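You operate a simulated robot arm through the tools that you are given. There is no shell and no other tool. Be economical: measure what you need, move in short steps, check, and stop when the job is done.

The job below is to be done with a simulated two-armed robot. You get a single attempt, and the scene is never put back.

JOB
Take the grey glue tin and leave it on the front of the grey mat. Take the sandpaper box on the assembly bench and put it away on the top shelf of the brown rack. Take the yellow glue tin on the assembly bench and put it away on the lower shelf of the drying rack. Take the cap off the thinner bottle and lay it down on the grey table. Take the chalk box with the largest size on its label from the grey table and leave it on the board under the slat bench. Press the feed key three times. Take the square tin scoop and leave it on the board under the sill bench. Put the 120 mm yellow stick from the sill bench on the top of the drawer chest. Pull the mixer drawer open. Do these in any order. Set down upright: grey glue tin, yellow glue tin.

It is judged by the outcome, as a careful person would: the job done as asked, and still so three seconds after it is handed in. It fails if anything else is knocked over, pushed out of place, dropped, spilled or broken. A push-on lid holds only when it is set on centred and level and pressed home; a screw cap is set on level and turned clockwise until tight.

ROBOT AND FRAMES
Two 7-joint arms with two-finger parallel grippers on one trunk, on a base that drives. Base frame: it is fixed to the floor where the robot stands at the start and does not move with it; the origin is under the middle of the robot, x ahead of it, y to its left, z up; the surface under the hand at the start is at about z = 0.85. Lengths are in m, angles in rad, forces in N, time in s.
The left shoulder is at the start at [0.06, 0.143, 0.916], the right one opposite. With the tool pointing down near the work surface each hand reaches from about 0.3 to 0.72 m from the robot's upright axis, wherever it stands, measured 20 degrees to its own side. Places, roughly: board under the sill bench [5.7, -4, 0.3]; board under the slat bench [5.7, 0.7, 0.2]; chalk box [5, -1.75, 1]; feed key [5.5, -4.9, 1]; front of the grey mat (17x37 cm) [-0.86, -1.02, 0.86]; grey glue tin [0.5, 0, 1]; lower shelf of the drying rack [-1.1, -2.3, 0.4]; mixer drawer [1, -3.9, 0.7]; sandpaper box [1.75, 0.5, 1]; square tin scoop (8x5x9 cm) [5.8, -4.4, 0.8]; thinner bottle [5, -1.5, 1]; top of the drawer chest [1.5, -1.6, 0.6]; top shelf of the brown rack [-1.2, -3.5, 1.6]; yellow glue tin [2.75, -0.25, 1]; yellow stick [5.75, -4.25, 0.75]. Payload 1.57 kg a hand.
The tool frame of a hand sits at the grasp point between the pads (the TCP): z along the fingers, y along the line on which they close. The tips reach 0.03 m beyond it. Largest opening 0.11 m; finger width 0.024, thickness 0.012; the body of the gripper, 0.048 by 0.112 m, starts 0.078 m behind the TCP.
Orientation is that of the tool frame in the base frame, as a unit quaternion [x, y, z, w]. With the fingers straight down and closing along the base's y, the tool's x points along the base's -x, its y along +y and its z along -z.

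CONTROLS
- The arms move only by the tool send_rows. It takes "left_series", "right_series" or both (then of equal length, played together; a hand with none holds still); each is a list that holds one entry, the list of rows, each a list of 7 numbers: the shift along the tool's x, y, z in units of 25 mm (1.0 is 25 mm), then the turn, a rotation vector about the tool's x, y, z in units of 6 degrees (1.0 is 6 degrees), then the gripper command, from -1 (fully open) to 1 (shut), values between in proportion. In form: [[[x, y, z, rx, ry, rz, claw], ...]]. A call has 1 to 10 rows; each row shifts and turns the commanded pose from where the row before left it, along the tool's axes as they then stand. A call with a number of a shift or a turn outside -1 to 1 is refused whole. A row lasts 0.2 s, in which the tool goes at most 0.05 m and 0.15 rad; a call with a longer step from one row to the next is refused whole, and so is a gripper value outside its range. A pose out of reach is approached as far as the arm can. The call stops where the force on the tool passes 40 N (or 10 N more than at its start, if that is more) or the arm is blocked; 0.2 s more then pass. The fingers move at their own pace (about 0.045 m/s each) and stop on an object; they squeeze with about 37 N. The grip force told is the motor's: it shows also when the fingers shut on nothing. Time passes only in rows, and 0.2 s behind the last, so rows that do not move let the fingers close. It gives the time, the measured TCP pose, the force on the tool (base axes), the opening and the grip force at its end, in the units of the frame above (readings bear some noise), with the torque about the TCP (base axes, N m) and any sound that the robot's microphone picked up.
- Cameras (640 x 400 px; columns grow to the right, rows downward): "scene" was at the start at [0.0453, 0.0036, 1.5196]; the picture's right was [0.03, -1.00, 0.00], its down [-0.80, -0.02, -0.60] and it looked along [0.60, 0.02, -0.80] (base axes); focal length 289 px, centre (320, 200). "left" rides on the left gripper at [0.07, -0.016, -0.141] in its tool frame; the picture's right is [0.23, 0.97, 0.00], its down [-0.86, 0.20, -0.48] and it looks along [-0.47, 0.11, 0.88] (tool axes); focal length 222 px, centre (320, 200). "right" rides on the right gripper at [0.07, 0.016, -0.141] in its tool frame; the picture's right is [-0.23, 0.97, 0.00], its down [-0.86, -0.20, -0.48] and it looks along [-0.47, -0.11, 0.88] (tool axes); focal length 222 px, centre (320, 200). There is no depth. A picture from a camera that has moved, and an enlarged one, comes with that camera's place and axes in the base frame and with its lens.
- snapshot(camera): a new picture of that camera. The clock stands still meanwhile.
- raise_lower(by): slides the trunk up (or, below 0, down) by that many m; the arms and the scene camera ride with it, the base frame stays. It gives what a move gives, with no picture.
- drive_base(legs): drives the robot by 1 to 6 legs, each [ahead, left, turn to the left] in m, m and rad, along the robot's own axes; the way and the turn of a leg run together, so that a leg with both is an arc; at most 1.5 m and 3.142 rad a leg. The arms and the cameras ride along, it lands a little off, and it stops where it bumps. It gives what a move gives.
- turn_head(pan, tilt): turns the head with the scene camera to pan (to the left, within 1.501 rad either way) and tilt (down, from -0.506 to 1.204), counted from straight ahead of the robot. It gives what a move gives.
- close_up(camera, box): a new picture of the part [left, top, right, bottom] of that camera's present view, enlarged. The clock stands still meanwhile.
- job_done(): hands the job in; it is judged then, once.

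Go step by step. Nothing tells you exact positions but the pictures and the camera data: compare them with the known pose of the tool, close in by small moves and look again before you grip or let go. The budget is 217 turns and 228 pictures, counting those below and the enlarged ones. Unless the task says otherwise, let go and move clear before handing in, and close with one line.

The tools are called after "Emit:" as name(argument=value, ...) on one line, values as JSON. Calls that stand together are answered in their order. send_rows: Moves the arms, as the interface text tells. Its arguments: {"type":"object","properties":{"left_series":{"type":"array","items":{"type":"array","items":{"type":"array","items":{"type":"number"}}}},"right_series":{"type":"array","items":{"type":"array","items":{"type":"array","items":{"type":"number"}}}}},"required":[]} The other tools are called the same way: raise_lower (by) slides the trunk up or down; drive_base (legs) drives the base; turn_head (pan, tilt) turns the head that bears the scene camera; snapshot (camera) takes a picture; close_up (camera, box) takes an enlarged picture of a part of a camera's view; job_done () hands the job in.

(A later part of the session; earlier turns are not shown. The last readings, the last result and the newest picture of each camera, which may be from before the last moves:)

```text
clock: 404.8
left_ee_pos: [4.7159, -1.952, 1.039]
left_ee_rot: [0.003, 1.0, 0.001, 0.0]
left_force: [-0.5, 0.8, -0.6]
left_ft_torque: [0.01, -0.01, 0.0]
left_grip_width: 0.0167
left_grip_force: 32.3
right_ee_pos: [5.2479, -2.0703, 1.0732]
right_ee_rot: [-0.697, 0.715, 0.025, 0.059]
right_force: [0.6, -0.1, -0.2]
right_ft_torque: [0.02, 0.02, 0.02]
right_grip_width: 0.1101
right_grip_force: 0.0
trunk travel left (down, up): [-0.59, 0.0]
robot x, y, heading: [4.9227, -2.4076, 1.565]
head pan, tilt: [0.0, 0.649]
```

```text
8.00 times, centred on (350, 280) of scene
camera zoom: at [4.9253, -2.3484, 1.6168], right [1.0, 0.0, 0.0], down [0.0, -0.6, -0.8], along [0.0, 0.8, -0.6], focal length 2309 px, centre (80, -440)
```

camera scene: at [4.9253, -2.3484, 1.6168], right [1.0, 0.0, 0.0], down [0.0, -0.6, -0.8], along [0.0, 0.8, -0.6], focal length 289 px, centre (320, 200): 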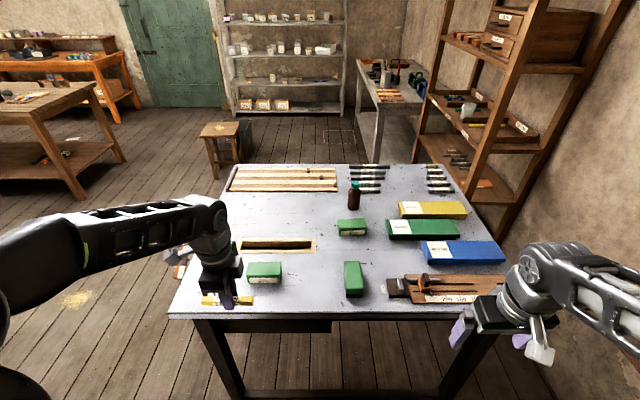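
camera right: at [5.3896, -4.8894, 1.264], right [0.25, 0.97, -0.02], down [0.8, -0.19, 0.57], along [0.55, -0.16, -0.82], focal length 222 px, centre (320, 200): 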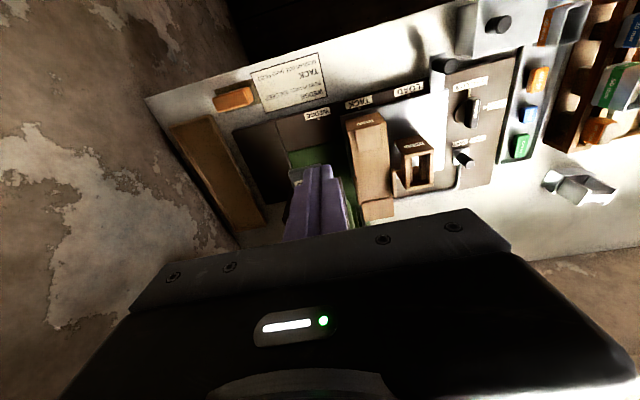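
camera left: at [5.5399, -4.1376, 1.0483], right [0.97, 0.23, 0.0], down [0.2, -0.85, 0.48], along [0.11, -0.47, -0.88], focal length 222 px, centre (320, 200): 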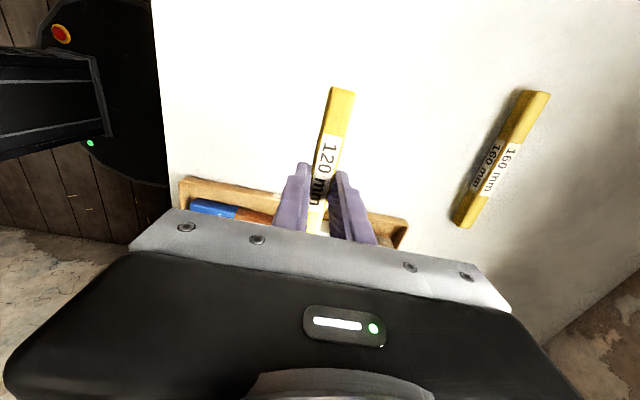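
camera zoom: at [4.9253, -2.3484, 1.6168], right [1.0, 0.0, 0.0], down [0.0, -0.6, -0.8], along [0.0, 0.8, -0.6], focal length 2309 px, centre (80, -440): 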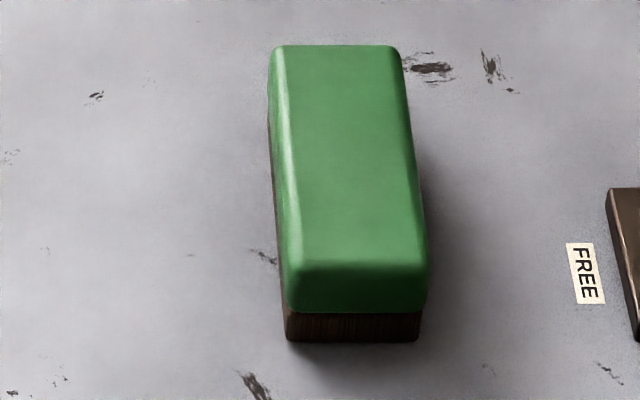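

The largest is "CHALK 20 mm" at about (4.745, -1.745), 10.7×5×4.2 cm. I'll take it end-on from the table's west side with the right hand, so its long axis points along the fingers for the low board.

Emit:
drive_base(legs=[[0, 0.92, 0], [0, 0, -1.57], [0, 0.82, 0]])

Emit:
send_rows(right_series=[[[0, 0, 0, 0, -1, 0, -1], [0, 0, 0, 0, -1, 0, -1], [0, 0, 0, 0, -1, 0, -1], [0, 0, 0, 0, -1, 0, -1], [0, 0, 0, 0, -1, 0, -1], [0, 0, 0, 0, -1, 0, -1], [0, 0, 0, 0, -1, 0, -1], [0, 0, 0, 0, 0, 0, -1]]])

Emit:
turn_head(pan=-0.1, tilt=0.75)

Emit:
snapshot(camera="scene")

```text
clock: 417.5
left_ee_pos: [4.4534, -1.3712, 1.0395]
left_ee_rot: [0.707, 0.707, 0.0, 0.002]
left_force: [0.2, -0.4, -0.3]
left_ft_torque: [0.0, -0.02, -0.02]
left_grip_width: 0.0165
left_grip_force: 31.6
right_ee_pos: [4.3378, -1.9051, 1.0743]
right_ee_rot: [0.011, 0.998, -0.025, 0.059]
right_force: [0.2, 0.6, 0.3]
right_ft_torque: [0.0, 0.01, 0.02]
right_grip_width: 0.11
right_grip_force: 0.1
trunk travel left (down, up): [-0.59, 0.0]
robot x, y, heading: [4.0017, -1.5807, 0.008]
head pan, tilt: [0.0, 0.649]
```

```text
clock: 419.3
left_ee_pos: [4.4534, -1.3721, 1.0389]
left_ee_rot: [0.707, 0.707, 0.001, 0.002]
left_force: [-0.3, -0.2, 0.0]
left_ft_torque: [0.01, 0.02, 0.01]
left_grip_width: 0.0167
left_grip_force: 31.9
right_ee_pos: [4.3869, -1.9502, 1.1217]
right_ee_rot: [0.001, 0.91, -0.025, 0.414]
right_force: [0.1, 0.2, -0.6]
right_ft_torque: [0.01, 0.02, -0.01]
right_grip_width: 0.1101
right_grip_force: 0.0
right hand out of reach, approached as far as the arm can: row 4, 5, 6, 7
trunk travel left (down, up): [-0.59, 0.0]
robot x, y, heading: [4.0002, -1.5858, 0.005]
head pan, tilt: [0.0, 0.649]
```

```text
clock: 419.9
left_ee_pos: [4.4528, -1.3721, 1.039]
left_ee_rot: [0.707, 0.707, 0.0, 0.002]
left_force: [-0.2, 0.3, 0.1]
left_ft_torque: [0.0, -0.04, 0.04]
left_grip_width: 0.0166
left_grip_force: 32.0
right_ee_pos: [4.387, -1.9494, 1.1209]
right_ee_rot: [0.001, 0.91, -0.026, 0.414]
right_force: [-0.5, -0.1, 0.8]
right_ft_torque: [0.03, -0.02, 0.03]
right_grip_width: 0.1098
right_grip_force: 0.0
trunk travel left (down, up): [-0.59, 0.0]
robot x, y, heading: [3.9994, -1.5849, 0.007]
head pan, tilt: [-0.099, 0.75]
```

```text
81 pictures are left
camera scene: at [4.0535, -1.5894, 1.6082], right [-0.09, -1.0, 0.0], down [-0.68, 0.06, -0.73], along [0.73, -0.07, -0.68], focal length 289 px, centre (320, 200)
```

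scene: 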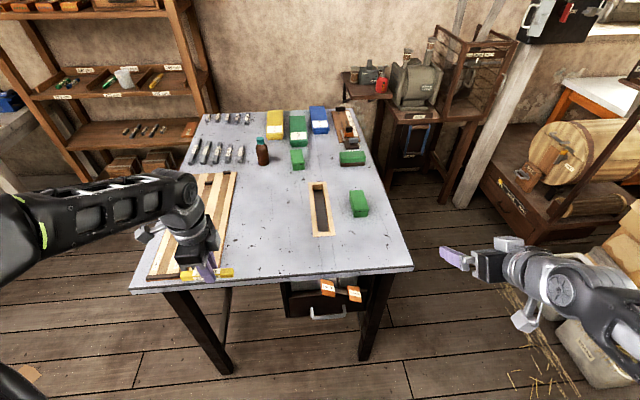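

Emit:
drive_base(legs=[[0.13, 0.1, 0]])

Emit:
send_rows(right_series=[[[0, 0.85, 0, 0, 0, 0, -0.4], [0, 0.85, 0, 0, 0, 0, -0.4], [0, 0.85, 0, 0, 0, 0, -0.4], [0, 0.85, 0, 0, 0, 0, -0.4], [0, 0.85, 0, 0, 0, 0, -0.4]]])

Emit:
snapshot(camera="right")

Emit:
close_up(camera="scene", box=[290, 140, 450, 260])

```text
clock: 421.4
left_ee_pos: [4.5826, -1.2701, 1.0379]
left_ee_rot: [0.707, 0.707, 0.0, 0.001]
left_force: [0.2, 0.1, -0.4]
left_ft_torque: [-0.03, -0.02, -0.03]
left_grip_width: 0.0167
left_grip_force: 31.2
right_ee_pos: [4.5168, -1.8486, 1.122]
right_ee_rot: [0.0, 0.91, -0.026, 0.413]
right_force: [1.4, 0.5, 0.1]
right_ft_torque: [-0.02, 0.01, -0.04]
right_grip_width: 0.11
right_grip_force: 0.0
trunk travel left (down, up): [-0.59, 0.0]
robot x, y, heading: [4.1289, -1.4817, 0.008]
head pan, tilt: [-0.099, 0.75]
```

```text
clock: 422.6
left_ee_pos: [4.5808, -1.2708, 1.0376]
left_ee_rot: [0.707, 0.707, 0.001, 0.002]
left_force: [0.8, 0.3, -0.4]
left_ft_torque: [0.02, 0.01, 0.0]
left_grip_width: 0.0164
left_grip_force: 31.5
right_ee_pos: [4.5496, -1.7658, 1.1485]
right_ee_rot: [0.0, 0.911, -0.025, 0.413]
right_force: [0.2, -0.1, -0.4]
right_ft_torque: [-0.04, 0.0, -0.04]
right_grip_width: 0.077
right_grip_force: 0.0
right hand out of reach, approached as far as the arm can: row 1, 2, 3, 4, 5
trunk travel left (down, up): [-0.59, 0.0]
robot x, y, heading: [4.1262, -1.4833, 0.007]
head pan, tilt: [-0.099, 0.75]
```

```text
80 pictures are left
camera right: at [4.397, -1.7439, 1.1879], right [0.17, 0.98, 0.13], down [0.2, -0.16, 0.97], along [0.96, -0.14, -0.22], focal length 222 px, centre (320, 200)
```

right: 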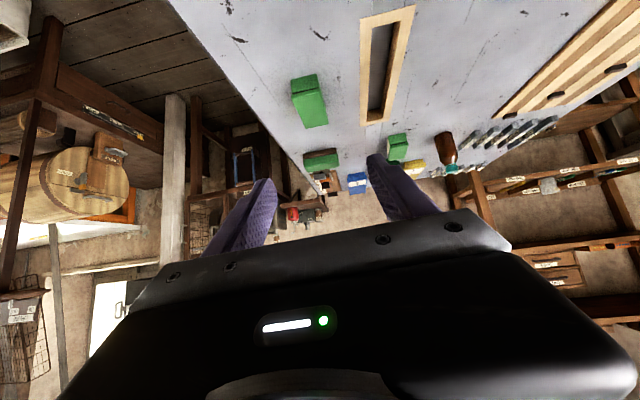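

```text
3.33 times, centred on (370, 200) of scene
camera zoom: at [4.1821, -1.4887, 1.6082], right [-0.09, -1.0, 0.0], down [-0.68, 0.06, -0.73], along [0.73, -0.07, -0.68], focal length 962 px, centre (153, 200)
```

zoom: 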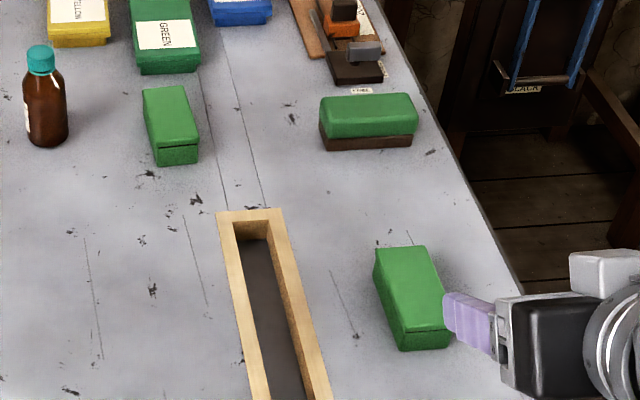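

Triangulating two views puts the table top at z≈0.897 and the 20 mm box's top centre at (4.759, -1.789, 0.94). Approaching along the fingers.

Emit:
send_rows(right_series=[[[0, 0, 0, -0.45, 0, -0.39, -0.4], [0.1, -0.1, 0.98, 0, 0, 0, -0.4], [0.1, -0.1, 0.98, 0, 0, 0, -0.4], [0.1, -0.1, 0.98, 0, 0, 0, -0.4], [0.1, -0.1, 0.98, 0, 0, 0, -0.4], [0.1, -0.1, 0.98, 0, 0, 0, -0.4], [0.1, -0.1, 0.98, 0, 0, 0, -0.4], [0.1, -0.1, 0.98, 0, 0, 0, -0.4]]])

Emit:
snapshot(camera="right")

Emit:
close_up(camera="scene", box=[310, 160, 470, 280])

```text
clock: 424.4
left_ee_pos: [4.5831, -1.2712, 1.0385]
left_ee_rot: [0.707, 0.707, 0.001, 0.002]
left_force: [0.1, -0.1, -0.4]
left_ft_torque: [0.02, 0.0, 0.04]
left_grip_width: 0.0165
left_grip_force: 31.6
right_ee_pos: [4.6704, -1.7869, 1.0217]
right_ee_rot: [-0.028, 0.911, -0.011, 0.411]
right_force: [0.2, 0.5, 0.1]
right_ft_torque: [0.01, -0.01, -0.02]
right_grip_width: 0.0768
right_grip_force: 0.0
trunk travel left (down, up): [-0.59, 0.0]
robot x, y, heading: [4.1268, -1.4805, 0.008]
head pan, tilt: [-0.099, 0.75]
```

```text
78 pictures are left
camera right: at [4.5161, -1.7733, 1.0624], right [0.11, 0.99, 0.13], down [0.21, -0.15, 0.97], along [0.97, -0.08, -0.23], focal length 222 px, centre (320, 200)
```

right: 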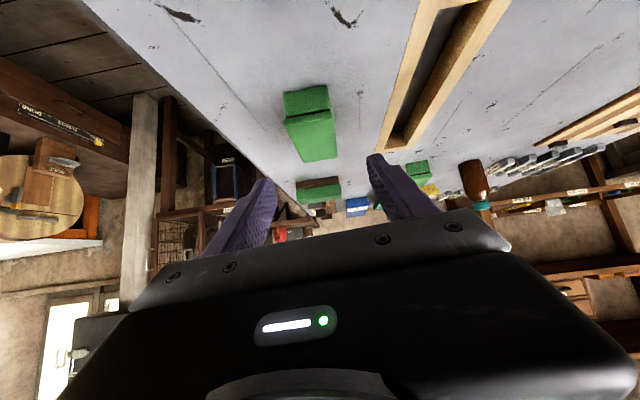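

```text
3.33 times, centred on (390, 220) of scene
camera zoom: at [4.1828, -1.4898, 1.6082], right [-0.09, -1.0, 0.0], down [-0.68, 0.06, -0.73], along [0.73, -0.07, -0.68], focal length 962 px, centre (87, 133)
```

zoom: 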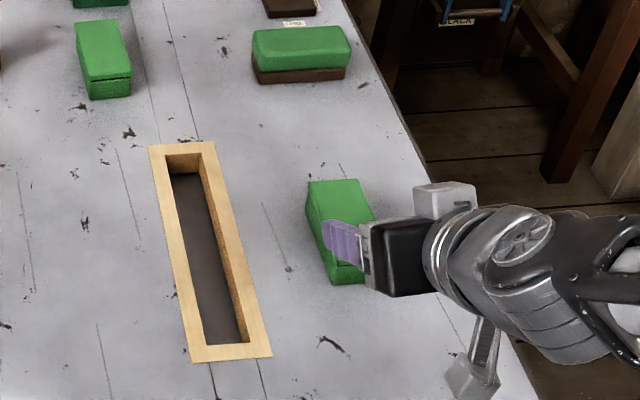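

Emit:
send_rows(right_series=[[[0.1, -0.02, 0.98, 0, 0, 0, -0.4], [0.1, -0.02, 0.98, 0, 0, 0, -0.4], [0.1, -0.02, 0.98, 0, 0, 0, -0.4], [0.1, -0.02, 0.98, 0, 0, 0, -0.4], [0.1, -0.02, 0.98, 0, 0, 0, -0.4]]])

Emit:
snapshot(camera="right")

Emit:
close_up(camera="scene", box=[310, 160, 470, 280])

```text
clock: 425.6
left_ee_pos: [4.5819, -1.271, 1.0387]
left_ee_rot: [0.707, 0.707, 0.001, 0.001]
left_force: [-0.5, -0.1, -0.7]
left_ft_torque: [0.01, 0.02, -0.03]
left_grip_width: 0.0166
left_grip_force: 31.7
right_ee_pos: [4.7526, -1.7897, 0.9323]
right_ee_rot: [-0.028, 0.91, -0.012, 0.412]
right_force: [-0.2, 0.4, 0.3]
right_ft_torque: [0.02, -0.01, -0.03]
right_grip_width: 0.0771
right_grip_force: 0.1
trunk travel left (down, up): [-0.59, 0.0]
robot x, y, heading: [4.1295, -1.4846, 0.003]
head pan, tilt: [-0.099, 0.75]
```

```text
76 pictures are left
camera right: at [4.5996, -1.7766, 0.9723], right [0.11, 0.99, 0.13], down [0.21, -0.15, 0.97], along [0.97, -0.08, -0.23], focal length 222 px, centre (320, 200)
```

right: 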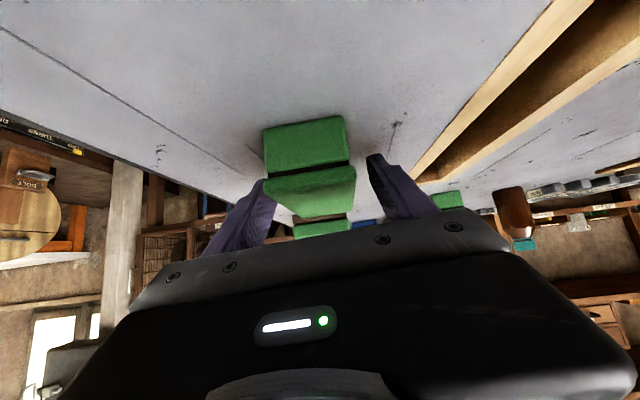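

```text
3.33 times, centred on (390, 220) of scene
camera zoom: at [4.1828, -1.4896, 1.6081], right [-0.09, -1.0, 0.0], down [-0.68, 0.06, -0.73], along [0.73, -0.07, -0.68], focal length 962 px, centre (87, 133)
```

zoom: 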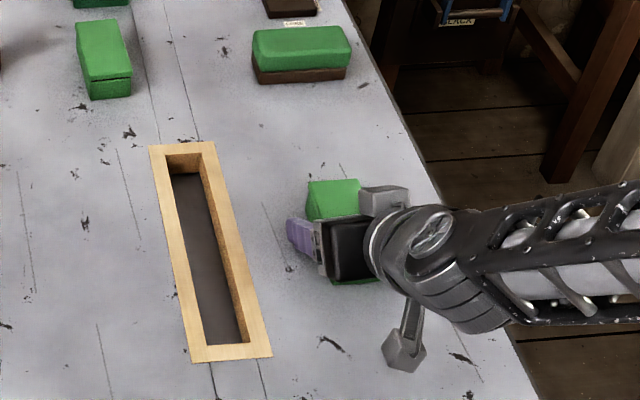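

Emit:
send_rows(right_series=[[[0, -0.15, 0, 0, 0, 0, -0.4], [0, 0, 0, 0, 0, 0, 0.3], [0, 0, 0, 0, 0, 0, 1], [0, 0, 0, 0, 0, 0, 1]]])

Emit:
send_rows(right_series=[[[-0.3, 0, -0.26, 0, 0, 0, 1], [-0.75, 0, -0.65, 0, 0, 0, 1], [-0.75, 0, -0.65, 0, 0, 0, 1], [-0.75, 0, -0.65, 0, 0, 0, 1]]])

Emit:
snapshot(camera="right")

Emit:
close_up(camera="scene", box=[310, 140, 470, 260])

```text
clock: 426.6
left_ee_pos: [4.5808, -1.2719, 1.0394]
left_ee_rot: [0.707, 0.707, 0.001, 0.003]
left_force: [0.4, -0.1, 0.4]
left_ft_torque: [0.03, 0.0, -0.04]
left_grip_width: 0.0162
left_grip_force: 31.4
right_ee_pos: [4.7531, -1.7915, 0.9335]
right_ee_rot: [-0.028, 0.91, -0.012, 0.413]
right_force: [0.0, 0.7, 1.0]
right_ft_torque: [0.08, -0.06, 0.04]
right_grip_width: 0.0501
right_grip_force: 24.1
trunk travel left (down, up): [-0.59, 0.0]
robot x, y, heading: [4.1297, -1.4805, 0.005]
head pan, tilt: [-0.099, 0.75]
```

```text
clock: 427.6
left_ee_pos: [4.5815, -1.2712, 1.0373]
left_ee_rot: [0.707, 0.707, 0.0, 0.001]
left_force: [0.5, 0.0, 0.6]
left_ft_torque: [-0.05, -0.01, -0.01]
left_grip_width: 0.0167
left_grip_force: 32.0
right_ee_pos: [4.7533, -1.7882, 1.0175]
right_ee_rot: [-0.028, 0.911, -0.012, 0.411]
right_force: [-0.4, -0.2, -1.4]
right_ft_torque: [0.02, -0.02, 0.0]
right_grip_width: 0.0493
right_grip_force: 37.4
trunk travel left (down, up): [-0.59, 0.0]
robot x, y, heading: [4.1274, -1.4822, 0.008]
head pan, tilt: [-0.099, 0.75]
```

```text
74 pictures are left
camera right: at [4.5988, -1.775, 1.0579], right [0.11, 0.99, 0.13], down [0.21, -0.15, 0.97], along [0.97, -0.08, -0.22], focal length 222 px, centre (320, 200)
```

right: 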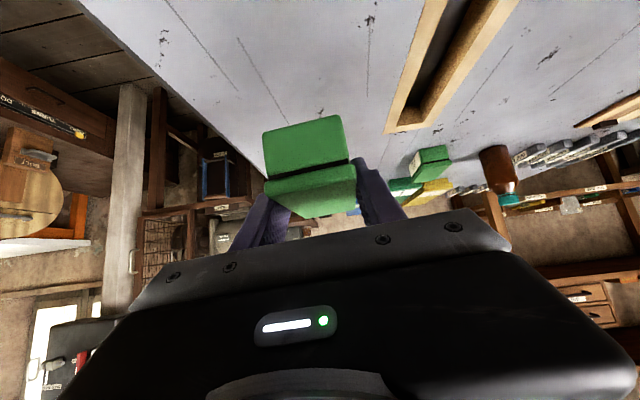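

```text
3.33 times, centred on (390, 200) of scene
camera zoom: at [4.1816, -1.4888, 1.6082], right [-0.09, -1.0, 0.0], down [-0.68, 0.06, -0.73], along [0.73, -0.07, -0.68], focal length 962 px, centre (87, 200)
```

zoom: 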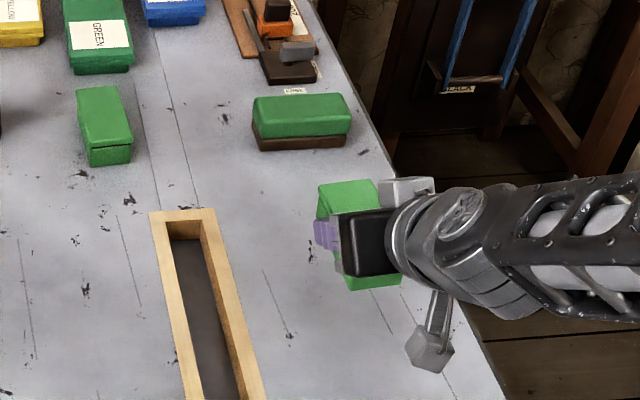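

The whole box lifted cleanly. Retracting and driving around the table's north-west toward the slat bench.

Emit:
send_rows(right_series=[[[0, 0, -0.98, 0, 0, 0, 1], [0, 0, -0.98, 0, 0, 0, 1], [0, 0, -0.98, 0, 0, 0, 1], [0, 0, -0.98, 0, 0, 0, 1], [0, 0, -0.98, 0, 0, 0, 1], [0, 0, -0.98, 0, 0, 0, 1]]])

Emit:
drive_base(legs=[[-0.15, 0, 0], [0, 0.95, 0], [0.6, 0, 0]])

Emit:
turn_head(pan=0.6, tilt=0.6)

Emit:
snapshot(camera="scene")

```text
clock: 429.2
left_ee_pos: [4.5812, -1.2702, 1.0386]
left_ee_rot: [0.707, 0.708, 0.002, 0.002]
left_force: [0.1, -0.2, -0.2]
left_ft_torque: [-0.04, -0.01, -0.03]
left_grip_width: 0.0163
left_grip_force: 31.5
right_ee_pos: [4.6439, -1.8194, 1.0817]
right_ee_rot: [0.003, 0.917, -0.027, 0.397]
right_force: [-0.1, 0.4, -0.3]
right_ft_torque: [-0.01, 0.03, -0.04]
right_grip_width: 0.0497
right_grip_force: 36.9
right hand out of reach, approached as far as the arm can: row 4, 5
trunk travel left (down, up): [-0.59, 0.0]
robot x, y, heading: [4.1293, -1.4834, 0.001]
head pan, tilt: [-0.099, 0.75]
stopped in row 6 (right hand): the arm was blocked; the commanded pose is now the measured one
```

```text
clock: 438.1
left_ee_pos: [5.0333, -0.3248, 1.038]
left_ee_rot: [0.71, 0.704, 0.001, 0.002]
left_force: [0.9, 0.1, -0.7]
left_ft_torque: [0.02, 0.05, -0.01]
left_grip_width: 0.0166
left_grip_force: 32.0
right_ee_pos: [5.0919, -0.8739, 1.0825]
right_ee_rot: [0.007, 0.917, -0.029, 0.398]
right_force: [0.1, -0.8, -1.4]
right_ft_torque: [-0.01, 0.0, 0.0]
right_grip_width: 0.0495
right_grip_force: 37.0
trunk travel left (down, up): [-0.59, 0.0]
robot x, y, heading: [4.5812, -0.531, -0.0]
head pan, tilt: [-0.099, 0.75]
```

```text
clock: 439.2
left_ee_pos: [5.0336, -0.3252, 1.0392]
left_ee_rot: [0.71, 0.704, 0.001, 0.001]
left_force: [0.2, 0.3, -0.5]
left_ft_torque: [0.0, -0.02, -0.03]
left_grip_width: 0.0171
left_grip_force: 31.8
right_ee_pos: [5.0911, -0.8725, 1.0823]
right_ee_rot: [0.006, 0.916, -0.029, 0.4]
right_force: [0.1, 0.8, -1.2]
right_ft_torque: [0.01, 0.04, -0.02]
right_grip_width: 0.0492
right_grip_force: 37.1
trunk travel left (down, up): [-0.59, 0.0]
robot x, y, heading: [4.5785, -0.5301, -0.001]
head pan, tilt: [0.6, 0.6]
```

```text
72 pictures are left
camera scene: at [4.6232, -0.4822, 1.621], right [0.56, -0.83, 0.0], down [-0.47, -0.32, -0.82], along [0.68, 0.46, -0.57], focal length 289 px, centre (320, 200)
```

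scene: 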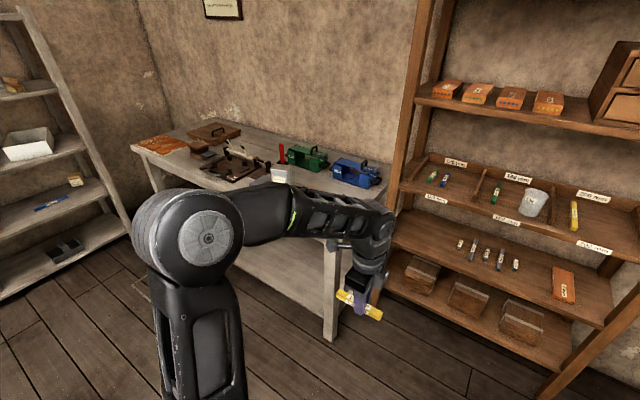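

The slat bench spans y 0…1.43 with its front at x≈5.40 and a board near the floor. Strafing in front of it and lowering.

Emit:
drive_base(legs=[[0.05, 1.25, 0]])

Emit:
raise_lower(by=-0.4)

Emit:
turn_head(pan=-0.2, tilt=0.6)

Emit:
snapshot(camera="scene")

```text
clock: 445.5
left_ee_pos: [5.0897, 0.9189, 1.0391]
left_ee_rot: [0.711, 0.704, 0.001, 0.002]
left_force: [-0.5, 0.8, 0.8]
left_ft_torque: [-0.02, 0.0, 0.0]
left_grip_width: 0.0164
left_grip_force: 32.0
right_ee_pos: [5.1444, 0.3714, 1.082]
right_ee_rot: [0.007, 0.916, -0.029, 0.399]
right_force: [0.4, -0.6, -1.2]
right_ft_torque: [-0.03, 0.01, 0.05]
right_grip_width: 0.0495
right_grip_force: 36.6
trunk travel left (down, up): [-0.59, 0.0]
robot x, y, heading: [4.636, 0.7134, -0.004]
head pan, tilt: [0.6, 0.6]
```

```text
clock: 449.3
left_ee_pos: [5.0895, 0.9207, 0.6389]
left_ee_rot: [0.711, 0.703, 0.001, 0.001]
left_force: [0.6, -0.1, 0.5]
left_ft_torque: [0.02, -0.02, 0.0]
left_grip_width: 0.0167
left_grip_force: 31.8
right_ee_pos: [5.1449, 0.3711, 0.6828]
right_ee_rot: [0.008, 0.917, -0.029, 0.398]
right_force: [0.3, 0.3, -1.1]
right_ft_torque: [-0.04, 0.04, -0.02]
right_grip_width: 0.0495
right_grip_force: 36.6
trunk travel left (down, up): [-0.19, 0.4]
robot x, y, heading: [4.6337, 0.7132, -0.006]
head pan, tilt: [0.6, 0.6]
```

```text
clock: 450.4
left_ee_pos: [5.0891, 0.9187, 0.6394]
left_ee_rot: [0.711, 0.703, 0.001, 0.001]
left_force: [0.0, -0.5, 0.1]
left_ft_torque: [-0.02, 0.03, -0.01]
left_grip_width: 0.0164
left_grip_force: 31.2
right_ee_pos: [5.1457, 0.3709, 0.6819]
right_ee_rot: [0.009, 0.917, -0.029, 0.398]
right_force: [0.9, -0.1, -1.6]
right_ft_torque: [-0.02, 0.01, -0.03]
right_grip_width: 0.0494
right_grip_force: 37.3
trunk travel left (down, up): [-0.19, 0.4]
robot x, y, heading: [4.6348, 0.7093, -0.005]
head pan, tilt: [-0.201, 0.6]
```

```text
71 pictures are left
camera scene: at [4.6918, 0.6957, 1.221], right [-0.2, -0.98, 0.0], down [-0.55, 0.12, -0.82], along [0.81, -0.17, -0.57], focal length 289 px, centre (320, 200)
```

scene: 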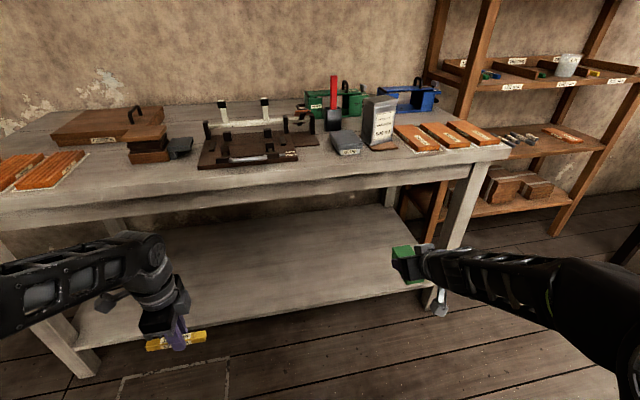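

The board is clear. Lowering the right hand well below the bench top in front of it, then driving in.

Emit:
raise_lower(by=-0.185)

Emit:
send_rows(right_series=[[[0.6, 0, 0.75, 0, 0, 0, 1], [0.6, 0, 0.75, 0, 0, 0, 1], [0.6, 0, 0.75, 0, 0, 0, 1], [0.6, 0, 0.75, 0, 0, 0, 1], [0.6, 0, 0.75, 0, 0, 0, 1], [0.6, 0, 0.75, 0, 0, 0, 1], [0.6, 0, 0.75, 0, 0, 0, 1]]])

Emit:
snapshot(camera="scene")

```text
clock: 452.5
left_ee_pos: [5.0888, 0.9198, 0.4531]
left_ee_rot: [0.711, 0.703, 0.001, 0.001]
left_force: [0.2, -0.6, -0.2]
left_ft_torque: [0.0, 0.0, -0.01]
left_grip_width: 0.0166
left_grip_force: 31.5
right_ee_pos: [5.146, 0.3716, 0.4979]
right_ee_rot: [0.007, 0.916, -0.029, 0.399]
right_force: [-0.3, 0.1, -0.6]
right_ft_torque: [0.0, -0.01, 0.0]
right_grip_width: 0.0496
right_grip_force: 37.1
trunk travel left (down, up): [-0.005, 0.585]
robot x, y, heading: [4.6384, 0.7147, -0.007]
head pan, tilt: [-0.201, 0.6]
```

```text
clock: 454.1
left_ee_pos: [5.0886, 0.9183, 0.4533]
left_ee_rot: [0.711, 0.703, 0.001, 0.001]
left_force: [0.0, 0.3, 0.0]
left_ft_torque: [0.01, -0.01, -0.02]
left_grip_width: 0.0164
left_grip_force: 31.5
right_ee_pos: [5.1704, 0.3674, 0.3357]
right_ee_rot: [0.008, 0.916, -0.029, 0.399]
right_force: [0.2, -0.2, -1.6]
right_ft_torque: [-0.03, -0.02, -0.03]
right_grip_width: 0.0496
right_grip_force: 37.3
right hand out of reach, approached as far as the arm can: row 1
trunk travel left (down, up): [-0.005, 0.585]
robot x, y, heading: [4.6329, 0.7101, -0.008]
head pan, tilt: [-0.201, 0.6]
```

```text
70 pictures are left
camera scene: at [4.6917, 0.6958, 1.0361], right [-0.2, -0.98, 0.0], down [-0.55, 0.12, -0.83], along [0.81, -0.17, -0.56], focal length 289 px, centre (320, 200)
```

scene: 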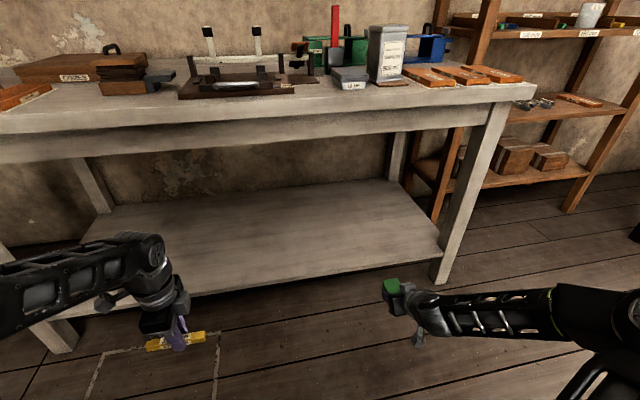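

Emit:
drive_base(legs=[[0.33, 0, 0]])

Emit:
send_rows(right_series=[[[-0.4, 0, 0.6, 0, 0, 0, 1], [-0.4, 0, 0.6, 0, 0, 0, 1], [-0.4, 0, 0.6, 0, 0, 0, 1], [-0.1, 0, 0.8, 0, 0, 0, 1], [0.2, 0, 0.7, 0, 0, 0, 1]]])

Emit:
snapshot(camera="right")

Emit:
snapshot(camera="scene")

```text
clock: 456.3
left_ee_pos: [5.4102, 0.9184, 0.4475]
left_ee_rot: [0.711, 0.703, -0.004, -0.004]
left_force: [0.0, -0.4, -0.5]
left_ft_torque: [0.0, 0.0, 0.0]
left_grip_width: 0.0166
left_grip_force: 32.0
right_ee_pos: [5.5011, 0.3677, 0.3386]
right_ee_rot: [0.006, 0.915, -0.03, 0.401]
right_force: [-0.5, -0.7, -1.6]
right_ft_torque: [-0.03, 0.02, 0.01]
right_grip_width: 0.0497
right_grip_force: 37.0
trunk travel left (down, up): [-0.005, 0.585]
robot x, y, heading: [4.965, 0.7108, -0.003]
head pan, tilt: [-0.201, 0.6]
```

```text
clock: 457.5
left_ee_pos: [5.4101, 0.9187, 0.4462]
left_ee_rot: [0.712, 0.702, -0.006, -0.007]
left_force: [-0.5, 0.0, -0.4]
left_ft_torque: [-0.01, 0.0, 0.01]
left_grip_width: 0.0164
left_grip_force: 31.6
right_ee_pos: [5.5802, 0.3635, 0.2987]
right_ee_rot: [0.007, 0.916, -0.029, 0.399]
right_force: [-0.3, 0.0, -0.9]
right_ft_torque: [0.01, -0.04, -0.02]
right_grip_width: 0.0496
right_grip_force: 37.5
trunk travel left (down, up): [-0.005, 0.585]
robot x, y, heading: [4.9626, 0.7076, 0.002]
head pan, tilt: [-0.201, 0.6]
```

```text
69 pictures are left
camera right: at [5.4303, 0.3879, 0.3438], right [0.19, 0.97, 0.12], down [0.23, -0.16, 0.96], along [0.96, -0.15, -0.25], focal length 222 px, centre (320, 200)
```

right: 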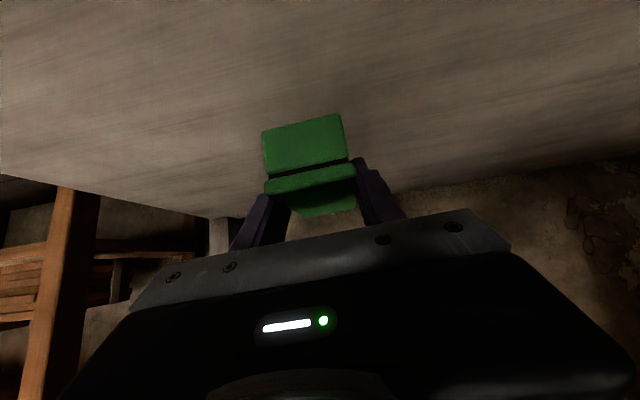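

```text
68 pictures are left
camera scene: at [5.0221, 0.6951, 1.036], right [-0.2, -0.98, 0.0], down [-0.55, 0.11, -0.83], along [0.81, -0.17, -0.56], focal length 289 px, centre (320, 200)
```

scene: 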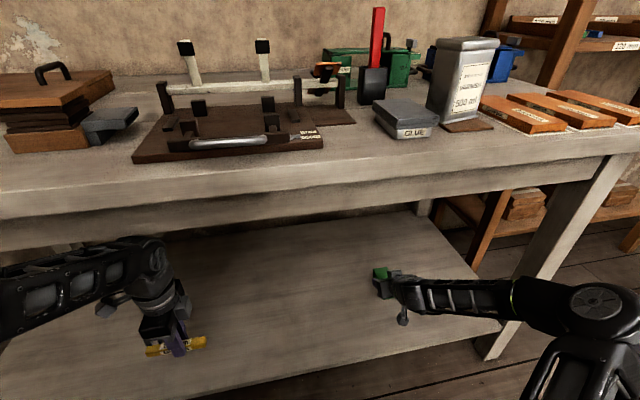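

The left wrist seems to brush the bench edge, so I'll pull it back 5 cm while lowering the box.

Emit:
send_rows(left_series=[[[0, -0.6, 0, 0, 0, 0, 1], [0, -0.6, 0, 0, 0, 0, 1], [0, -0.6, 0, 0, 0, 0, 1], [0, -0.4, 0, 0, 0, 0, 1]]], right_series=[[[0.2, 0, 0.19, 0, 0, 0, 1], [0.2, 0, 0.19, 0, 0, 0, 1], [0.2, 0, 0.19, 0, 0, 0, 1], [0.2, 0, 0.19, 0, 0, 0, 1]]])

Emit:
send_rows(right_series=[[[0.15, 0, 0.14, 0, 0, 0, 1], [0.15, 0, 0.14, 0, 0, 0, 1], [0, 0, 0, 0, 0, 0, 1]]])

Emit:
send_rows(right_series=[[[0.1, 0, 0.09, 0, 0, 0, 1], [0.1, 0, 0.09, 0, 0, 0, 1], [0, 0, 0, 0, 0, 0, 1]]])

Emit:
snapshot(camera="right")

```text
clock: 458.5
left_ee_pos: [5.357, 0.9179, 0.4489]
left_ee_rot: [0.712, 0.702, -0.006, -0.007]
left_force: [0.4, -0.6, 0.2]
left_ft_torque: [0.0, -0.02, 0.0]
left_grip_width: 0.0165
left_grip_force: 31.3
right_ee_pos: [5.5811, 0.3617, 0.2712]
right_ee_rot: [0.006, 0.916, -0.029, 0.4]
right_force: [-0.3, -0.1, -1.9]
right_ft_torque: [0.0, -0.01, 0.0]
right_grip_width: 0.0496
right_grip_force: 36.6
trunk travel left (down, up): [-0.005, 0.585]
robot x, y, heading: [4.9647, 0.7069, -0.001]
head pan, tilt: [-0.201, 0.6]
```

```text
clock: 459.3
left_ee_pos: [5.3555, 0.9188, 0.4481]
left_ee_rot: [0.712, 0.702, -0.005, -0.007]
left_force: [0.1, -0.8, 0.1]
left_ft_torque: [0.01, 0.0, -0.02]
left_grip_width: 0.0166
left_grip_force: 31.7
right_ee_pos: [5.5808, 0.3612, 0.2615]
right_ee_rot: [0.006, 0.916, -0.029, 0.399]
right_force: [0.6, 0.2, -0.9]
right_ft_torque: [-0.02, -0.01, 0.01]
right_grip_width: 0.0495
right_grip_force: 37.5
trunk travel left (down, up): [-0.005, 0.585]
robot x, y, heading: [4.966, 0.7107, -0.004]
head pan, tilt: [-0.201, 0.6]
```

```text
clock: 460.1
left_ee_pos: [5.3571, 0.9199, 0.449]
left_ee_rot: [0.712, 0.703, -0.005, -0.007]
left_force: [-0.6, -0.4, -0.7]
left_ft_torque: [-0.03, -0.03, -0.03]
left_grip_width: 0.0166
left_grip_force: 31.9
right_ee_pos: [5.5833, 0.3598, 0.255]
right_ee_rot: [0.007, 0.916, -0.028, 0.4]
right_force: [-0.4, 1.0, -0.8]
right_ft_torque: [0.01, -0.01, 0.0]
right_grip_width: 0.0495
right_grip_force: 36.4
trunk travel left (down, up): [-0.005, 0.585]
robot x, y, heading: [4.9658, 0.7079, -0.0]
head pan, tilt: [-0.201, 0.6]
```

```text
67 pictures are left
camera right: at [5.4304, 0.3847, 0.2995], right [0.19, 0.97, 0.12], down [0.23, -0.16, 0.96], along [0.96, -0.15, -0.25], focal length 222 px, centre (320, 200)
```

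right: 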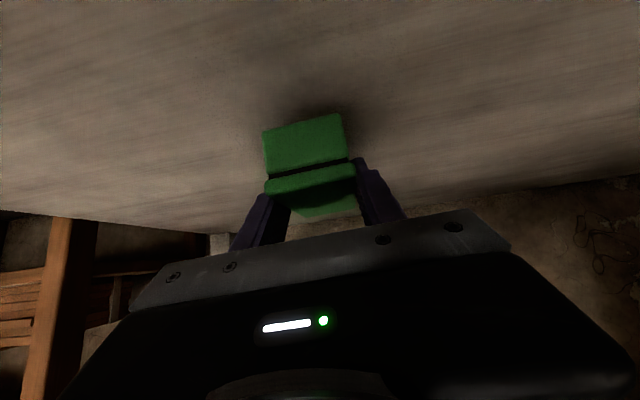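

Emit:
send_rows(right_series=[[[0.1, 0, 0.09, 0, 0, 0, 1], [0.1, 0, 0.09, 0, 0, 0, 1], [0, 0, 0, 0, 0, 0, 1]]])

Emit:
send_rows(right_series=[[[0.1, 0, 0.09, 0, 0, 0, 1], [0.1, 0, 0.09, 0, 0, 0, 1], [0, 0, 0, 0, 0, 0, 1]]])

Emit:
send_rows(right_series=[[[0.1, 0, 0.09, 0, 0, 0, 1], [0.1, 0, 0.09, 0, 0, 0, 1], [0, 0, 0, 0, 0, 0, 1]]])

```text
clock: 460.9
left_ee_pos: [5.357, 0.9185, 0.4478]
left_ee_rot: [0.713, 0.702, -0.006, -0.007]
left_force: [-0.2, 0.4, -0.4]
left_ft_torque: [0.0, 0.03, -0.01]
left_grip_width: 0.0165
left_grip_force: 31.7
right_ee_pos: [5.582, 0.3595, 0.2487]
right_ee_rot: [0.006, 0.917, -0.029, 0.398]
right_force: [-1.4, 0.0, -0.7]
right_ft_torque: [0.0, 0.03, 0.02]
right_grip_width: 0.0496
right_grip_force: 37.0
trunk travel left (down, up): [-0.005, 0.585]
robot x, y, heading: [4.9705, 0.7073, -0.001]
head pan, tilt: [-0.201, 0.6]
```

```text
clock: 461.7
left_ee_pos: [5.3566, 0.9197, 0.4475]
left_ee_rot: [0.712, 0.702, -0.005, -0.008]
left_force: [0.2, 0.5, -0.9]
left_ft_torque: [-0.02, -0.02, -0.03]
left_grip_width: 0.0163
left_grip_force: 31.9
right_ee_pos: [5.5815, 0.3596, 0.2416]
right_ee_rot: [0.006, 0.917, -0.028, 0.399]
right_force: [0.8, -0.3, -1.2]
right_ft_torque: [0.01, 0.0, 0.04]
right_grip_width: 0.0498
right_grip_force: 37.1
trunk travel left (down, up): [-0.005, 0.585]
robot x, y, heading: [4.9609, 0.7076, -0.004]
head pan, tilt: [-0.201, 0.6]
```

```text
clock: 462.5
left_ee_pos: [5.3561, 0.9201, 0.4495]
left_ee_rot: [0.712, 0.702, -0.005, -0.006]
left_force: [0.0, -0.5, -0.1]
left_ft_torque: [-0.01, 0.01, 0.01]
left_grip_width: 0.0164
left_grip_force: 31.8
right_ee_pos: [5.5819, 0.3596, 0.2368]
right_ee_rot: [0.007, 0.916, -0.028, 0.4]
right_force: [-0.7, 0.4, 5.1]
right_ft_torque: [0.15, -0.3, 0.06]
right_grip_width: 0.0496
right_grip_force: 37.1
trunk travel left (down, up): [-0.005, 0.585]
robot x, y, heading: [4.9638, 0.7147, -0.004]
head pan, tilt: [-0.201, 0.6]
```

Touchdown at z≈0.20. Releasing and withdrawing.

Emit:
send_rows(right_series=[[[0, 0, 0, 0, 0, 0, 0.3], [0, 0, 0, 0, 0, 0, -0.3], [0, 0, 0, 0, 0, 0, -0.4], [0, 0, -0.5, 0, 0, 0, -0.4], [0, 0, -0.9, 0, 0, 0, -0.4], [0, 0, -0.9, 0, 0, 0, -0.4], [-0.2, 0, -0.9, 0, 0, 0, -0.4]]])

Emit:
snapshot(camera="right")

Emit:
drive_base(legs=[[-0.35, 0, 0]])

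Emit:
snapshot(camera="scene")

```text
clock: 464.1
left_ee_pos: [5.3563, 0.9191, 0.4485]
left_ee_rot: [0.711, 0.703, -0.005, -0.006]
left_force: [-0.3, -0.6, -1.0]
left_ft_torque: [-0.01, 0.01, 0.0]
left_grip_width: 0.0163
left_grip_force: 31.7
right_ee_pos: [5.5262, 0.3649, 0.2934]
right_ee_rot: [0.006, 0.917, -0.028, 0.399]
right_force: [-0.5, -0.2, -0.5]
right_ft_torque: [-0.01, -0.05, 0.02]
right_grip_width: 0.0769
right_grip_force: 0.1
trunk travel left (down, up): [-0.005, 0.585]
robot x, y, heading: [4.9631, 0.7075, 0.003]
head pan, tilt: [-0.201, 0.6]
```

```text
66 pictures are left
camera right: at [5.3746, 0.3886, 0.3383], right [0.19, 0.97, 0.12], down [0.23, -0.16, 0.96], along [0.96, -0.15, -0.25], focal length 222 px, centre (320, 200)
```

right: 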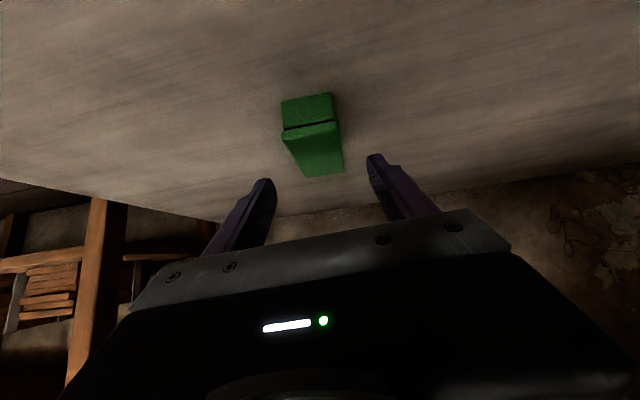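

```text
clock: 466.4
left_ee_pos: [5.0051, 0.9198, 0.4491]
left_ee_rot: [0.712, 0.703, -0.006, -0.007]
left_force: [0.8, 0.1, 0.2]
left_ft_torque: [-0.02, 0.0, -0.03]
left_grip_width: 0.0166
left_grip_force: 31.6
right_ee_pos: [5.1742, 0.3649, 0.2941]
right_ee_rot: [0.008, 0.917, -0.029, 0.399]
right_force: [-0.4, 1.0, -0.5]
right_ft_torque: [0.01, 0.01, 0.02]
right_grip_width: 0.0767
right_grip_force: 0.0
trunk travel left (down, up): [-0.005, 0.585]
robot x, y, heading: [4.614, 0.7099, -0.002]
head pan, tilt: [-0.201, 0.6]
```

```text
65 pictures are left
camera scene: at [4.6713, 0.6953, 1.036], right [-0.2, -0.98, 0.0], down [-0.55, 0.11, -0.83], along [0.81, -0.17, -0.57], focal length 289 px, centre (320, 200)
```

scene: 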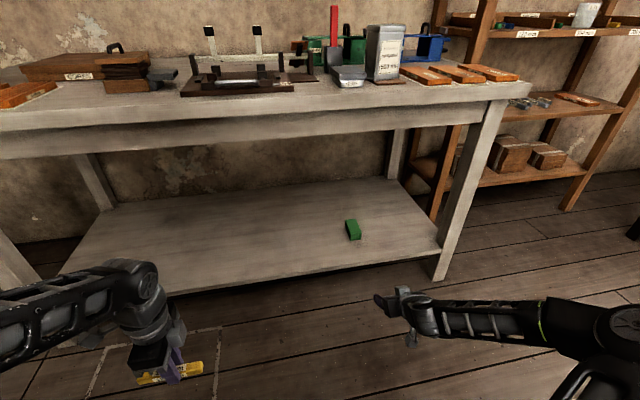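

Chalk done. Next the stick: raise, go around and west along the passage to the drawer chest.

Emit:
raise_lower(by=0.4)

Emit:
raise_lower(by=0.185)

Emit:
drive_base(legs=[[0, -1.25, 0], [-0.6, 0, 0], [0, 0, 3.14], [0, 0.14, 0]])

Emit:
turn_head(pan=0, tilt=0.5)

Emit:
snapshot(camera="scene")

```text
clock: 470.2
left_ee_pos: [5.0048, 0.9196, 0.8481]
left_ee_rot: [0.712, 0.702, -0.005, -0.007]
left_force: [1.1, 0.0, -0.1]
left_ft_torque: [0.02, -0.02, -0.04]
left_grip_width: 0.0166
left_grip_force: 31.6
right_ee_pos: [5.1745, 0.3646, 0.6947]
right_ee_rot: [0.008, 0.916, -0.029, 0.399]
right_force: [0.3, -1.1, -0.8]
right_ft_torque: [-0.02, 0.03, 0.0]
right_grip_width: 0.077
right_grip_force: 0.1
trunk travel left (down, up): [-0.405, 0.185]
robot x, y, heading: [4.613, 0.712, -0.001]
head pan, tilt: [-0.201, 0.6]
```

```text
clock: 472.2
left_ee_pos: [5.0052, 0.9196, 1.0333]
left_ee_rot: [0.712, 0.702, -0.006, -0.007]
left_force: [0.1, -0.5, 0.4]
left_ft_torque: [-0.01, 0.0, 0.01]
left_grip_width: 0.0165
left_grip_force: 31.6
right_ee_pos: [5.1754, 0.3644, 0.8769]
right_ee_rot: [0.008, 0.916, -0.029, 0.399]
right_force: [0.5, -0.2, 0.3]
right_ft_torque: [-0.02, -0.05, -0.01]
right_grip_width: 0.077
right_grip_force: 0.1
trunk travel left (down, up): [-0.59, 0.0]
robot x, y, heading: [4.6139, 0.7117, -0.002]
head pan, tilt: [-0.201, 0.6]
```

```text
clock: 489.7
left_ee_pos: [3.6019, -0.8579, 1.0324]
left_ee_rot: [-0.695, 0.719, -0.006, 0.006]
left_force: [0.2, -0.2, 0.1]
left_ft_torque: [0.08, 0.01, -0.01]
left_grip_width: 0.0167
left_grip_force: 32.2
right_ee_pos: [3.4454, -0.299, 0.8789]
right_ee_rot: [0.916, -0.017, -0.399, -0.034]
right_force: [-0.8, -0.5, 0.4]
right_ft_torque: [-0.03, 0.0, -0.01]
right_grip_width: 0.0768
right_grip_force: 0.0
trunk travel left (down, up): [-0.59, 0.0]
robot x, y, heading: [3.9988, -0.6603, 3.117]
head pan, tilt: [-0.201, 0.6]
```

```text
clock: 490.5
left_ee_pos: [3.602, -0.858, 1.0333]
left_ee_rot: [-0.694, 0.719, -0.007, 0.005]
left_force: [0.8, -0.4, -0.9]
left_ft_torque: [0.02, -0.03, -0.01]
left_grip_width: 0.0165
left_grip_force: 32.0
right_ee_pos: [3.4445, -0.2977, 0.8788]
right_ee_rot: [0.917, -0.018, -0.398, -0.034]
right_force: [-0.1, -0.2, -0.2]
right_ft_torque: [-0.01, 0.02, -0.01]
right_grip_width: 0.0768
right_grip_force: 0.1
trunk travel left (down, up): [-0.59, 0.0]
robot x, y, heading: [3.9988, -0.6573, 3.12]
head pan, tilt: [0.0, 0.499]
```

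```text
64 pictures are left
camera scene: at [3.9389, -0.6542, 1.6301], right [0.03, 1.0, 0.0], down [0.48, -0.01, -0.88], along [-0.88, 0.02, -0.48], focal length 289 px, centre (320, 200)
```

scene: 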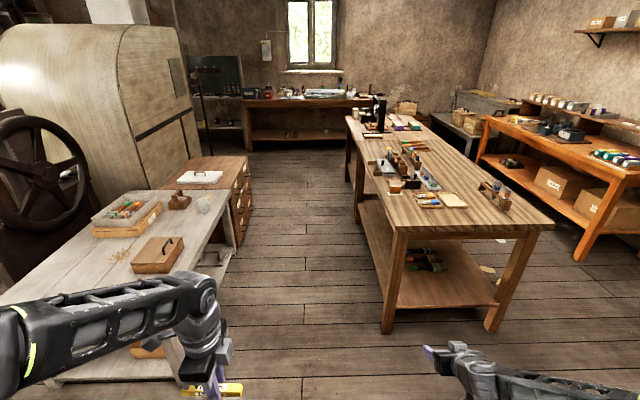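

The right hand is too low for the passage; raising it and tucking it in before driving west.

Emit:
send_rows(right_series=[[[-0.73, 0.6, -0.68, 0, 0, 0, -0.4], [-0.73, 0.6, -0.68, 0, 0, 0, -0.4], [-0.73, 0.6, -0.68, 0, 0, 0, -0.4], [-0.73, 0.6, -0.68, 0, 0, 0, -0.4], [-0.73, 0.6, -0.68, 0, 0, 0, -0.4], [-0.73, 0.6, -0.68, 0, 0, 0, -0.4], [-0.73, 0.6, -0.68, 0, 0, 0, -0.4], [-0.73, 0.6, -0.68, 0, 0, 0, -0.4]]])

Emit:
drive_base(legs=[[1.3, 0.03, 0.02], [1.1, 0, 0]])

Emit:
drive_base(legs=[[0, 0, 1.57]])

Emit:
turn_head(pan=0, tilt=0.85)

Emit:
snapshot(camera="scene")

```text
clock: 492.3
left_ee_pos: [3.6023, -0.8563, 1.0335]
left_ee_rot: [-0.695, 0.719, -0.007, 0.006]
left_force: [0.2, -0.4, -0.6]
left_ft_torque: [0.01, 0.02, 0.0]
left_grip_width: 0.0165
left_grip_force: 31.7
right_ee_pos: [3.4392, -0.427, 1.0716]
right_ee_rot: [0.917, -0.016, -0.396, -0.032]
right_force: [-0.3, -0.6, 0.7]
right_ft_torque: [-0.01, 0.02, -0.02]
right_grip_width: 0.077
right_grip_force: 0.1
trunk travel left (down, up): [-0.59, 0.0]
robot x, y, heading: [4.0004, -0.6555, 3.119]
head pan, tilt: [0.0, 0.499]
```

```text
clock: 504.0
left_ee_pos: [1.2095, -0.8781, 1.0336]
left_ee_rot: [-0.702, 0.712, -0.006, 0.005]
left_force: [0.1, -0.4, -1.0]
left_ft_torque: [0.0, -0.01, -0.03]
left_grip_width: 0.0166
left_grip_force: 31.9
right_ee_pos: [1.0373, -0.4527, 1.0726]
right_ee_rot: [0.917, -0.007, -0.398, -0.029]
right_force: [-0.4, 0.6, 0.6]
right_ft_torque: [-0.01, 0.0, -0.01]
right_grip_width: 0.077
right_grip_force: 0.1
trunk travel left (down, up): [-0.59, 0.0]
robot x, y, heading: [1.6031, -0.6683, 3.144]
head pan, tilt: [0.0, 0.499]
```

```text
clock: 508.3
left_ee_pos: [1.8117, -1.0628, 1.0337]
left_ee_rot: [1.0, -0.005, 0.002, -0.009]
left_force: [0.5, -0.7, 0.8]
left_ft_torque: [-0.02, -0.01, -0.02]
left_grip_width: 0.0165
left_grip_force: 31.8
right_ee_pos: [1.3851, -1.2374, 1.0721]
right_ee_rot: [0.652, 0.645, -0.302, 0.261]
right_force: [-0.3, 0.3, 1.2]
right_ft_torque: [0.03, -0.02, 0.0]
right_grip_width: 0.0772
right_grip_force: 0.0
trunk travel left (down, up): [-0.59, 0.0]
robot x, y, heading: [1.6001, -0.6702, -1.569]
head pan, tilt: [0.0, 0.499]
```

```text
clock: 509.1
left_ee_pos: [1.8104, -1.0606, 1.034]
left_ee_rot: [1.0, -0.004, 0.001, -0.008]
left_force: [-0.2, -0.4, -0.1]
left_ft_torque: [-0.02, 0.0, 0.0]
left_grip_width: 0.0168
left_grip_force: 31.5
right_ee_pos: [1.3845, -1.2353, 1.073]
right_ee_rot: [0.652, 0.644, -0.302, 0.261]
right_force: [0.1, -0.1, -0.2]
right_ft_torque: [0.03, 0.04, 0.04]
right_grip_width: 0.0773
right_grip_force: 0.0
trunk travel left (down, up): [-0.59, 0.0]
robot x, y, heading: [1.6018, -0.6736, -1.57]
head pan, tilt: [0.0, 0.85]
```

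```text
63 pictures are left
camera scene: at [1.6023, -0.7179, 1.6002], right [-1.0, 0.0, 0.0], down [0.0, 0.75, -0.66], along [0.0, -0.66, -0.75], focal length 289 px, centre (320, 200)
```

scene: 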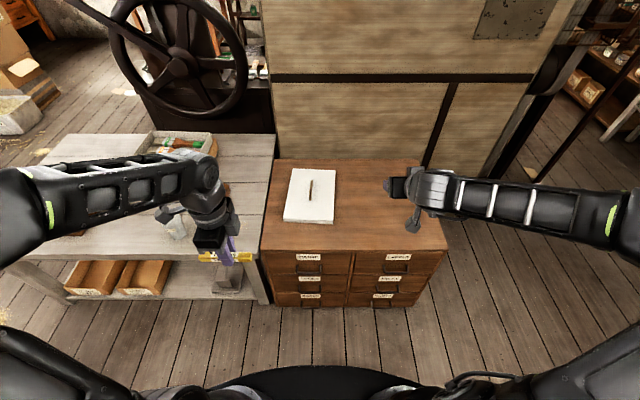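

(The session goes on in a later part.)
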